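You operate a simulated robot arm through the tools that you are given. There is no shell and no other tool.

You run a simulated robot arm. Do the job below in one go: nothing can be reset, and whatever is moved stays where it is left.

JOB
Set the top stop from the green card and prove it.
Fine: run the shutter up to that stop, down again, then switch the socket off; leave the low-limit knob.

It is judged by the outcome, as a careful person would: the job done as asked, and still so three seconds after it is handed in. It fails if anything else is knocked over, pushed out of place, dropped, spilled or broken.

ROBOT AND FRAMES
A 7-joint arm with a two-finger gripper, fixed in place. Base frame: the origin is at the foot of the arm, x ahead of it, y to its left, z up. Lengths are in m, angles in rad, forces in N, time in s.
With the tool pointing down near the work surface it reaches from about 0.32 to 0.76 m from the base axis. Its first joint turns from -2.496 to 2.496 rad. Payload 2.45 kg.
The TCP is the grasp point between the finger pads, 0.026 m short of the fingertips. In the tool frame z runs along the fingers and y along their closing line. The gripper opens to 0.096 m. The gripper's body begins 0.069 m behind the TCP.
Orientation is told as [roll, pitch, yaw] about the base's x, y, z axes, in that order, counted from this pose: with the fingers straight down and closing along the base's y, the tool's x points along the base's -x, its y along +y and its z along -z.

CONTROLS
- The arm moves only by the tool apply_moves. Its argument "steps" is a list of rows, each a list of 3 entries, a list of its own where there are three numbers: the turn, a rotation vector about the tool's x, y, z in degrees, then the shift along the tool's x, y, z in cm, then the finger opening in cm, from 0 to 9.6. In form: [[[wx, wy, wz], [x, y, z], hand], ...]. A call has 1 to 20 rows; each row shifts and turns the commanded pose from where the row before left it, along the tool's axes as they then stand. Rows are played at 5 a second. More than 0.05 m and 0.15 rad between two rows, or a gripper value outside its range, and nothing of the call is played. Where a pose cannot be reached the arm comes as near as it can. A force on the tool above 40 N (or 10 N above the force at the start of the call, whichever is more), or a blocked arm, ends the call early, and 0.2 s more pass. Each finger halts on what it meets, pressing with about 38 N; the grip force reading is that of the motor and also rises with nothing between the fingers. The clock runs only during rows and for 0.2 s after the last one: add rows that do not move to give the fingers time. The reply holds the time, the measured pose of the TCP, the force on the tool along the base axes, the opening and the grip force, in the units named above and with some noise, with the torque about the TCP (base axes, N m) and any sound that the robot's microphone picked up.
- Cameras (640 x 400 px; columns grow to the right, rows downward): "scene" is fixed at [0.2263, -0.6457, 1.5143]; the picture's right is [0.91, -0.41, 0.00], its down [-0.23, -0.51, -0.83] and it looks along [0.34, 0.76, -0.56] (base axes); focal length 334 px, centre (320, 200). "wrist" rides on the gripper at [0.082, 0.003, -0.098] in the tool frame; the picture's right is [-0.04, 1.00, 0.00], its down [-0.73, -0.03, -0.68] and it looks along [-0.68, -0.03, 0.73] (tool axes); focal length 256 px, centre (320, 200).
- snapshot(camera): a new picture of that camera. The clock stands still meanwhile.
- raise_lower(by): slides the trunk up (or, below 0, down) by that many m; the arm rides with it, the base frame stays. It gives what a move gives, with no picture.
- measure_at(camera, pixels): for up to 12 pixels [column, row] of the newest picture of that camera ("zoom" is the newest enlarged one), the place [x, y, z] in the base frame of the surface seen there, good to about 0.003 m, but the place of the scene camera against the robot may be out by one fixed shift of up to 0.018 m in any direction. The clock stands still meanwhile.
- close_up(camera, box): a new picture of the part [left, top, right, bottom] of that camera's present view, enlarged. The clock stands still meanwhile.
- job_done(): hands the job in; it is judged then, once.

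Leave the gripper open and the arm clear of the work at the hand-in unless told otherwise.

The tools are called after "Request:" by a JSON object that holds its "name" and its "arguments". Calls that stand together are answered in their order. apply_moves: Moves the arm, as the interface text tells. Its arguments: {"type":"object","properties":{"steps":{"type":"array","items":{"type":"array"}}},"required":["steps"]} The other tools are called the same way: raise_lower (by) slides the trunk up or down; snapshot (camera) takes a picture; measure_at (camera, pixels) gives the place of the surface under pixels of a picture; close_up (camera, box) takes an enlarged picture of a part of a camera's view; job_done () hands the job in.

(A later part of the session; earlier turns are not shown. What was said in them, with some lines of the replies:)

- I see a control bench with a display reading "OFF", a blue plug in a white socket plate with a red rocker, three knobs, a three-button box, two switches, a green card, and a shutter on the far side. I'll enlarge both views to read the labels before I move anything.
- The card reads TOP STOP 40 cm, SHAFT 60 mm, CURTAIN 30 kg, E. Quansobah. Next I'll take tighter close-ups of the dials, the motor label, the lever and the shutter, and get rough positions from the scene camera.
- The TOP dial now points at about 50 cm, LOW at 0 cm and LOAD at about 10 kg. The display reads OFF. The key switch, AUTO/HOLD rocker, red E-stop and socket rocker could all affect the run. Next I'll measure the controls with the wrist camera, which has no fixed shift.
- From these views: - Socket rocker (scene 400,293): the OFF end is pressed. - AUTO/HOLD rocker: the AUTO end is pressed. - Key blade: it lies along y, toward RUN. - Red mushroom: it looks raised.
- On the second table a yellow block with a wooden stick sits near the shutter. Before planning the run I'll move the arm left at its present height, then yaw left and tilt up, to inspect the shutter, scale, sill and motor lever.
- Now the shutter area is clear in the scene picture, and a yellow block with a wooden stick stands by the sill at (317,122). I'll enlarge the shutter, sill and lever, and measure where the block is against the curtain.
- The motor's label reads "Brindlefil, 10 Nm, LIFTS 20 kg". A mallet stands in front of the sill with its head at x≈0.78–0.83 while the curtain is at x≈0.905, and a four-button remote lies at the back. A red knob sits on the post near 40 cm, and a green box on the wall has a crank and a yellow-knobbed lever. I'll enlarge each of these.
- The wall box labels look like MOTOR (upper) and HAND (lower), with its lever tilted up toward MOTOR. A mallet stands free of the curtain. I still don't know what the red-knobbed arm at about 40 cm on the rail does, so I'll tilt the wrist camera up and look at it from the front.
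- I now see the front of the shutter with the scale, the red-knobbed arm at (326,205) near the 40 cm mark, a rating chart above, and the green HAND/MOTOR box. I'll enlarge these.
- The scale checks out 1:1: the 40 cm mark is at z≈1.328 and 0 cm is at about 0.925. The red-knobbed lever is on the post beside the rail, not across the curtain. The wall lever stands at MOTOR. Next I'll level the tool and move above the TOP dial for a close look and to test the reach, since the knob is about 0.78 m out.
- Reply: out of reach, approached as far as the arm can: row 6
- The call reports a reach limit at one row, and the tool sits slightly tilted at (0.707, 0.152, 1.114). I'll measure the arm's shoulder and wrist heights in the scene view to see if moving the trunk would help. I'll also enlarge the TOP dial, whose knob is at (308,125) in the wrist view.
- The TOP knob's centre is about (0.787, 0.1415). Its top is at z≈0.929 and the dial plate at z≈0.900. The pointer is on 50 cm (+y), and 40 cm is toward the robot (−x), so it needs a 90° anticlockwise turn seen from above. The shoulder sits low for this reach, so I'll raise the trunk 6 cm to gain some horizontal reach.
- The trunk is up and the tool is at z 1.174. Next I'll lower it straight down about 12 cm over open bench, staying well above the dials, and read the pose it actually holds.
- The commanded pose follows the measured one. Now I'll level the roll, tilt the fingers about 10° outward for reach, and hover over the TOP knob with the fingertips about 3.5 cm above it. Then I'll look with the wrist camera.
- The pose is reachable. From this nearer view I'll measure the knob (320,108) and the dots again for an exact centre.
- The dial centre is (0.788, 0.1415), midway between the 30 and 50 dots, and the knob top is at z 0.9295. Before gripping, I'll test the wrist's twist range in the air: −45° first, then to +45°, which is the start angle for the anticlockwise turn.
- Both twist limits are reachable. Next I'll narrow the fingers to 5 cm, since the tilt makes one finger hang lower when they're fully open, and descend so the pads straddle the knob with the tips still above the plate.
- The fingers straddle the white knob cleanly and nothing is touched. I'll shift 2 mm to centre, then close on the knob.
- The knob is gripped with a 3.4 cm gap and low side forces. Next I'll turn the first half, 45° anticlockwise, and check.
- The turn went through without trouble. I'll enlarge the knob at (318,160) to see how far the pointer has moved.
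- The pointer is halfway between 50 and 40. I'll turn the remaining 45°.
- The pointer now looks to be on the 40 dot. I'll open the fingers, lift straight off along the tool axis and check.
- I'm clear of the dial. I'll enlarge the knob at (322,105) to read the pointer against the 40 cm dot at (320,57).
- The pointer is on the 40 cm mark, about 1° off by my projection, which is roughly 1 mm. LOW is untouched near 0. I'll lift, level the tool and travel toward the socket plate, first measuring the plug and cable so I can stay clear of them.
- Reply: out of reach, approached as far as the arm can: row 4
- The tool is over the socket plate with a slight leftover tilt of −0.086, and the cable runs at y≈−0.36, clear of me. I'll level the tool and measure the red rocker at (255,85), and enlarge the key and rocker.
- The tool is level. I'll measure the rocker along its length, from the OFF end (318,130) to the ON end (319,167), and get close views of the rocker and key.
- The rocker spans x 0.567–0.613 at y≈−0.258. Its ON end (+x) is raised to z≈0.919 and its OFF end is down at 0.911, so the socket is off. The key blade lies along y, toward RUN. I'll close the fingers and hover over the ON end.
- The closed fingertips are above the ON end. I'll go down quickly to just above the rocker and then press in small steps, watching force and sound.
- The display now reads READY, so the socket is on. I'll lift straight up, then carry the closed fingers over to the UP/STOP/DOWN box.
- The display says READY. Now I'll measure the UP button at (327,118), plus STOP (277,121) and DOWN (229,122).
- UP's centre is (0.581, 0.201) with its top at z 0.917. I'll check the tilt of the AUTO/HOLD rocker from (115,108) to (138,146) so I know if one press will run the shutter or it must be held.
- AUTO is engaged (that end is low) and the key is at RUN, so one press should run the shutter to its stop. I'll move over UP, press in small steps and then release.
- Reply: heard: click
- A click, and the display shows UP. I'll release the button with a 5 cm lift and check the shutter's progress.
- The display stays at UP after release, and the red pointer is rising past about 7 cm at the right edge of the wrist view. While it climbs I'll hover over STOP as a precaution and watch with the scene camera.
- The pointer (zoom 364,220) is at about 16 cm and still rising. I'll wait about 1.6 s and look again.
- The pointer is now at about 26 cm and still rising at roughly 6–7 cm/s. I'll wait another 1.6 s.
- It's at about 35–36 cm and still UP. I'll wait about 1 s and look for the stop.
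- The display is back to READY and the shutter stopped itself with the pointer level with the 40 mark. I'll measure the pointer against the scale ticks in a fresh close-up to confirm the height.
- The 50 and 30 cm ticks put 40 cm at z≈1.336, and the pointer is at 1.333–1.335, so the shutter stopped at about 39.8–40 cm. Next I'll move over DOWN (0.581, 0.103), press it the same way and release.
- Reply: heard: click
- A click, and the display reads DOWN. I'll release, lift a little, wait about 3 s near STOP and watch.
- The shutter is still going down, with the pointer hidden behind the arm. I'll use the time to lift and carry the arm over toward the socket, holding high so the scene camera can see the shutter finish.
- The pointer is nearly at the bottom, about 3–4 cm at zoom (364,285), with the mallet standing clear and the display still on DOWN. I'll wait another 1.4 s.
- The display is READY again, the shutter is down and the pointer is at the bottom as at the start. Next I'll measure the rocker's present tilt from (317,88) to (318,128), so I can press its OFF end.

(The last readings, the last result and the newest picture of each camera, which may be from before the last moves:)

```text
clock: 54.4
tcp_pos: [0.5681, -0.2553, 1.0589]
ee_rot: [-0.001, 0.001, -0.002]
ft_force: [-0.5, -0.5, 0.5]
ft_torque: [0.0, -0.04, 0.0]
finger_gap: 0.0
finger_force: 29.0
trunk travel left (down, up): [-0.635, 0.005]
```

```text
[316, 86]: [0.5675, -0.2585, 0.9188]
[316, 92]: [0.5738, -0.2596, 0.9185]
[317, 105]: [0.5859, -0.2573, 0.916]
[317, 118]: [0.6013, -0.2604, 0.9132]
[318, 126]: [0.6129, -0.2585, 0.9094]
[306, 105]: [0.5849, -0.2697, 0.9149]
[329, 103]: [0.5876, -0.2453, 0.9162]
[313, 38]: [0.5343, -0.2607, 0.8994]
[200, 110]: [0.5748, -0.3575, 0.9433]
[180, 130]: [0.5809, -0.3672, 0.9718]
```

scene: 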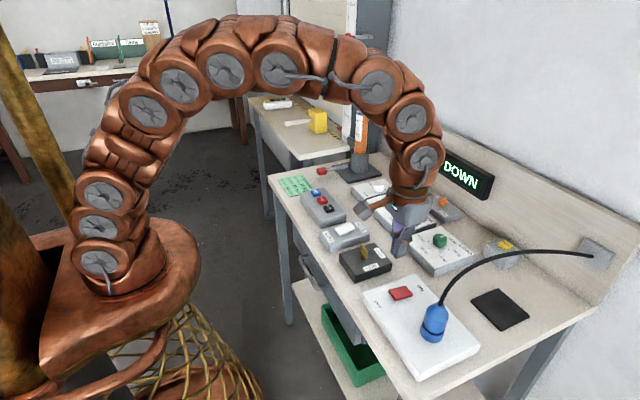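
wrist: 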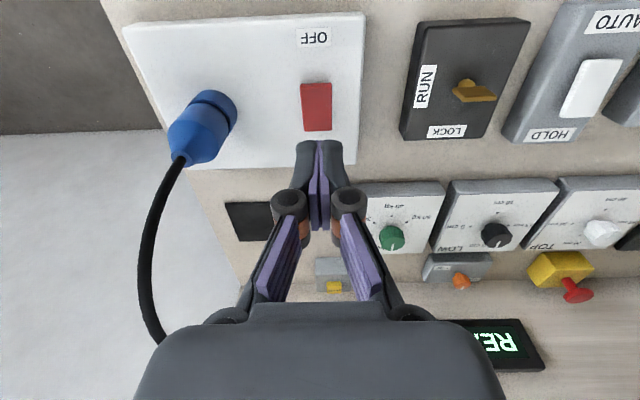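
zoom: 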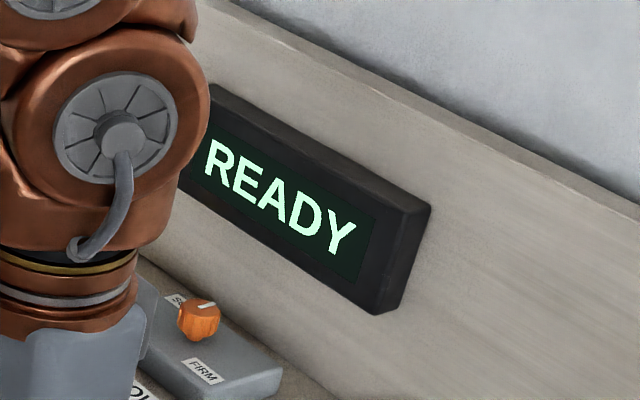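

The OFF end (x≈0.572) is now the raised one. I'll centre over it and press in small steps, as I did for ON.

Request:
{"name": "apply_moves", "arguments": {"steps": [[[0, 0, 0], [-0.4, -0.25, 3.5], 0.0], [[0, 0, 0], [0, 0, 4], 0.0], [[0, 0, 0], [0, 0, 3], 0.0], [[0, 0, 0], [0, 0, 0.5], 0.0], [[0, 0, 0], [0, 0, 0.3], 0.0], [[0, 0, 0], [0, 0, 0.3], 0.0], [[0, 0, 0], [0, 0, 0.3], 0.0], [[0, 0, 0], [0, 0, 0], 0.0]]}}

Request:
{"name": "close_up", "arguments": {"camera": "scene", "box": [360, 140, 520, 320]}}

```text
clock: 56.2
tcp_pos: [0.5754, -0.2599, 0.9392]
ee_rot: [0.0, 0.001, -0.001]
ft_force: [-0.5, 0.0, 0.7]
ft_torque: [-0.03, 0.01, -0.01]
finger_gap: 0.0061
finger_force: 28.6
trunk travel left (down, up): [-0.635, 0.005]
```

```text
2.22 times, centred on (440, 230) of scene
```

zoom: 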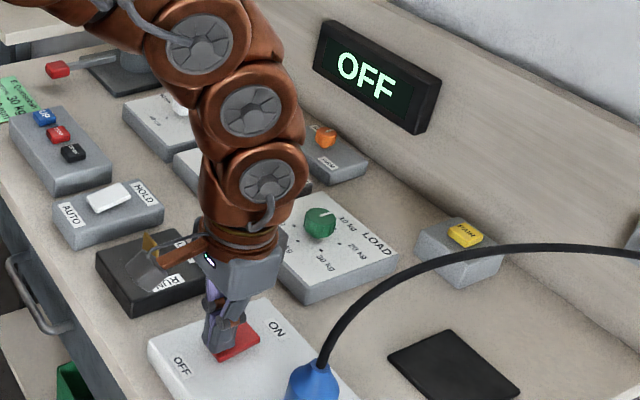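

The display reads OFF. I'll lift straight up, withdraw toward the robot, open the gripper and check everything.

Request:
{"name": "apply_moves", "arguments": {"steps": [[[0, 0, 0], [0, 0, -4], 0.0], [[0, 0, 0], [0, 0, -4], 0.0], [[0, 0, 0], [0, 0, -4], 0.0], [[0, 0, 0], [0, 0, -4], 2.0], [[0, 0, 0], [2.5, 4, -1], 5.0], [[0, 0, 0], [2.5, 4, -1], 8.0], [[0, 0, 0], [2.5, 4, -1], 9.6], [[0, 0, 0], [2.5, 4, 0], 9.6], [[0, 0, 0], [2.5, 4, 0], 9.6], [[0, 0, 0], [0, 4, 0], 9.6], [[0, 0, 0], [0, 0, 0], 9.6], [[0, 0, 0], [0, 0, 0], 9.6]]}}

Request:
{"name": "snapshot", "arguments": {"camera": "scene"}}

Request:
{"name": "snapshot", "arguments": {"camera": "wrist"}}

Request:
{"name": "close_up", "arguments": {"camera": "scene", "box": [340, 150, 520, 330]}}

Request:
{"name": "close_up", "arguments": {"camera": "scene", "box": [250, 80, 400, 200]}}

```text
clock: 58.8
tcp_pos: [0.4482, -0.0171, 1.1309]
ee_rot: [0.0, 0.003, -0.002]
ft_force: [0.1, 0.1, -0.6]
ft_torque: [0.01, -0.02, -0.01]
finger_gap: 0.096
finger_force: 0.0
trunk travel left (down, up): [-0.635, 0.005]
```

```text
taken
```

scene: 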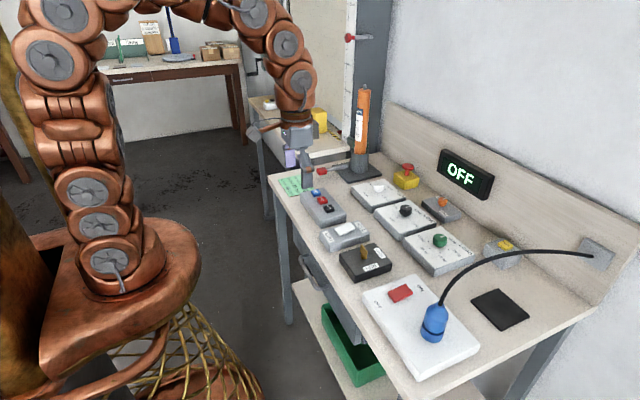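

```text
taken
```

wrist: 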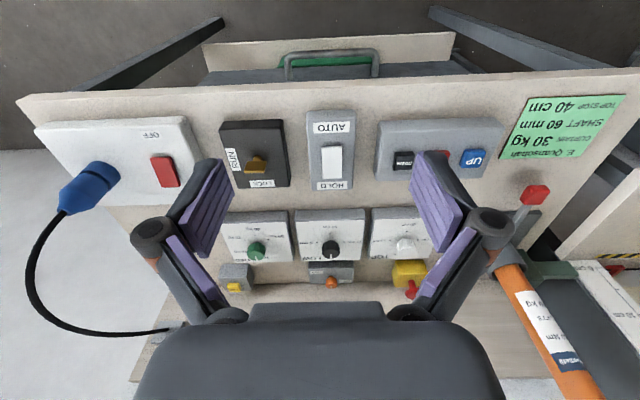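

```text
2.22 times, centred on (430, 240) of scene
```

zoom: 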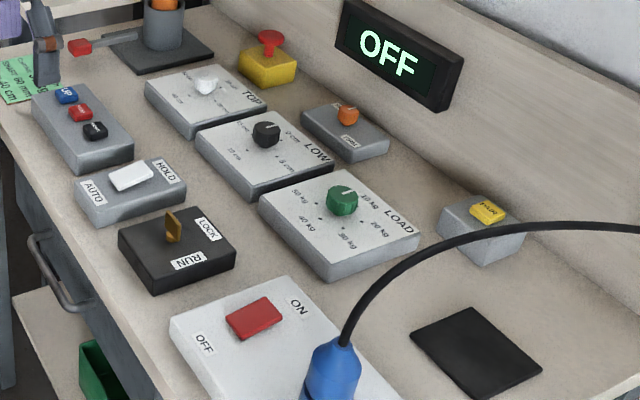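

```text
3.33 times, centred on (325, 140) of scene
```

zoom: 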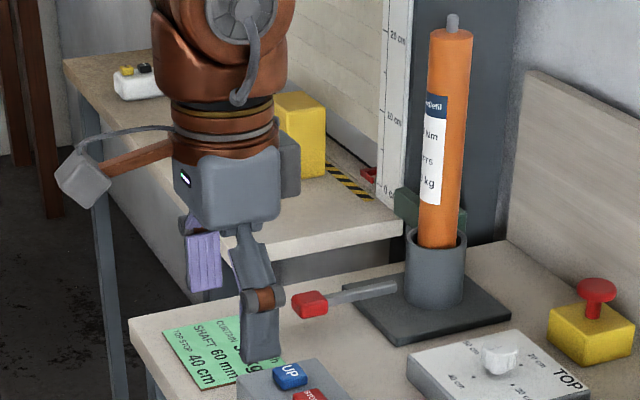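

Final check:
- The display reads OFF and the socket rocker's OFF end is down.
- The shutter is at the bottom.
- TOP is at 40 cm; LOW and LOAD are as I found them.
- The mallet, remote, plug and motor are in place.
- The gripper is open and clear of the bench.

I'm handing in.

Request:
{"name": "job_done", "arguments": {}}

```text
The job is handed in.
```

The top stop is set to 40 cm from the green card and proven, and the socket is off again.

- **Top stop:** I turned the TOP knob from 50 cm to 40 cm.
- **Up run:** I switched the socket on and pressed UP once. The shutter stopped by itself with its pointer at about 39.8–40 cm on the rail scale, and the display went back to READY.
- **Down run:** I pressed DOWN once. The shutter returned to the bottom, where it had started, and the display showed READY again.
- **Socket:** I switched it off, and the display reads OFF.
- **Not touched:** I left the low-limit knob as it was, along with the load dial and the other controls. The arm is clear of the bench with the gripper open.

**Motor rating:** the motor in the stand is labelled "10 Nm, LIFTS 20 kg", but the card lists a 30 kg curtain. The load dial was at 10 kg for this run, so the test proves the stop position but not that this motor can lift that curtain.
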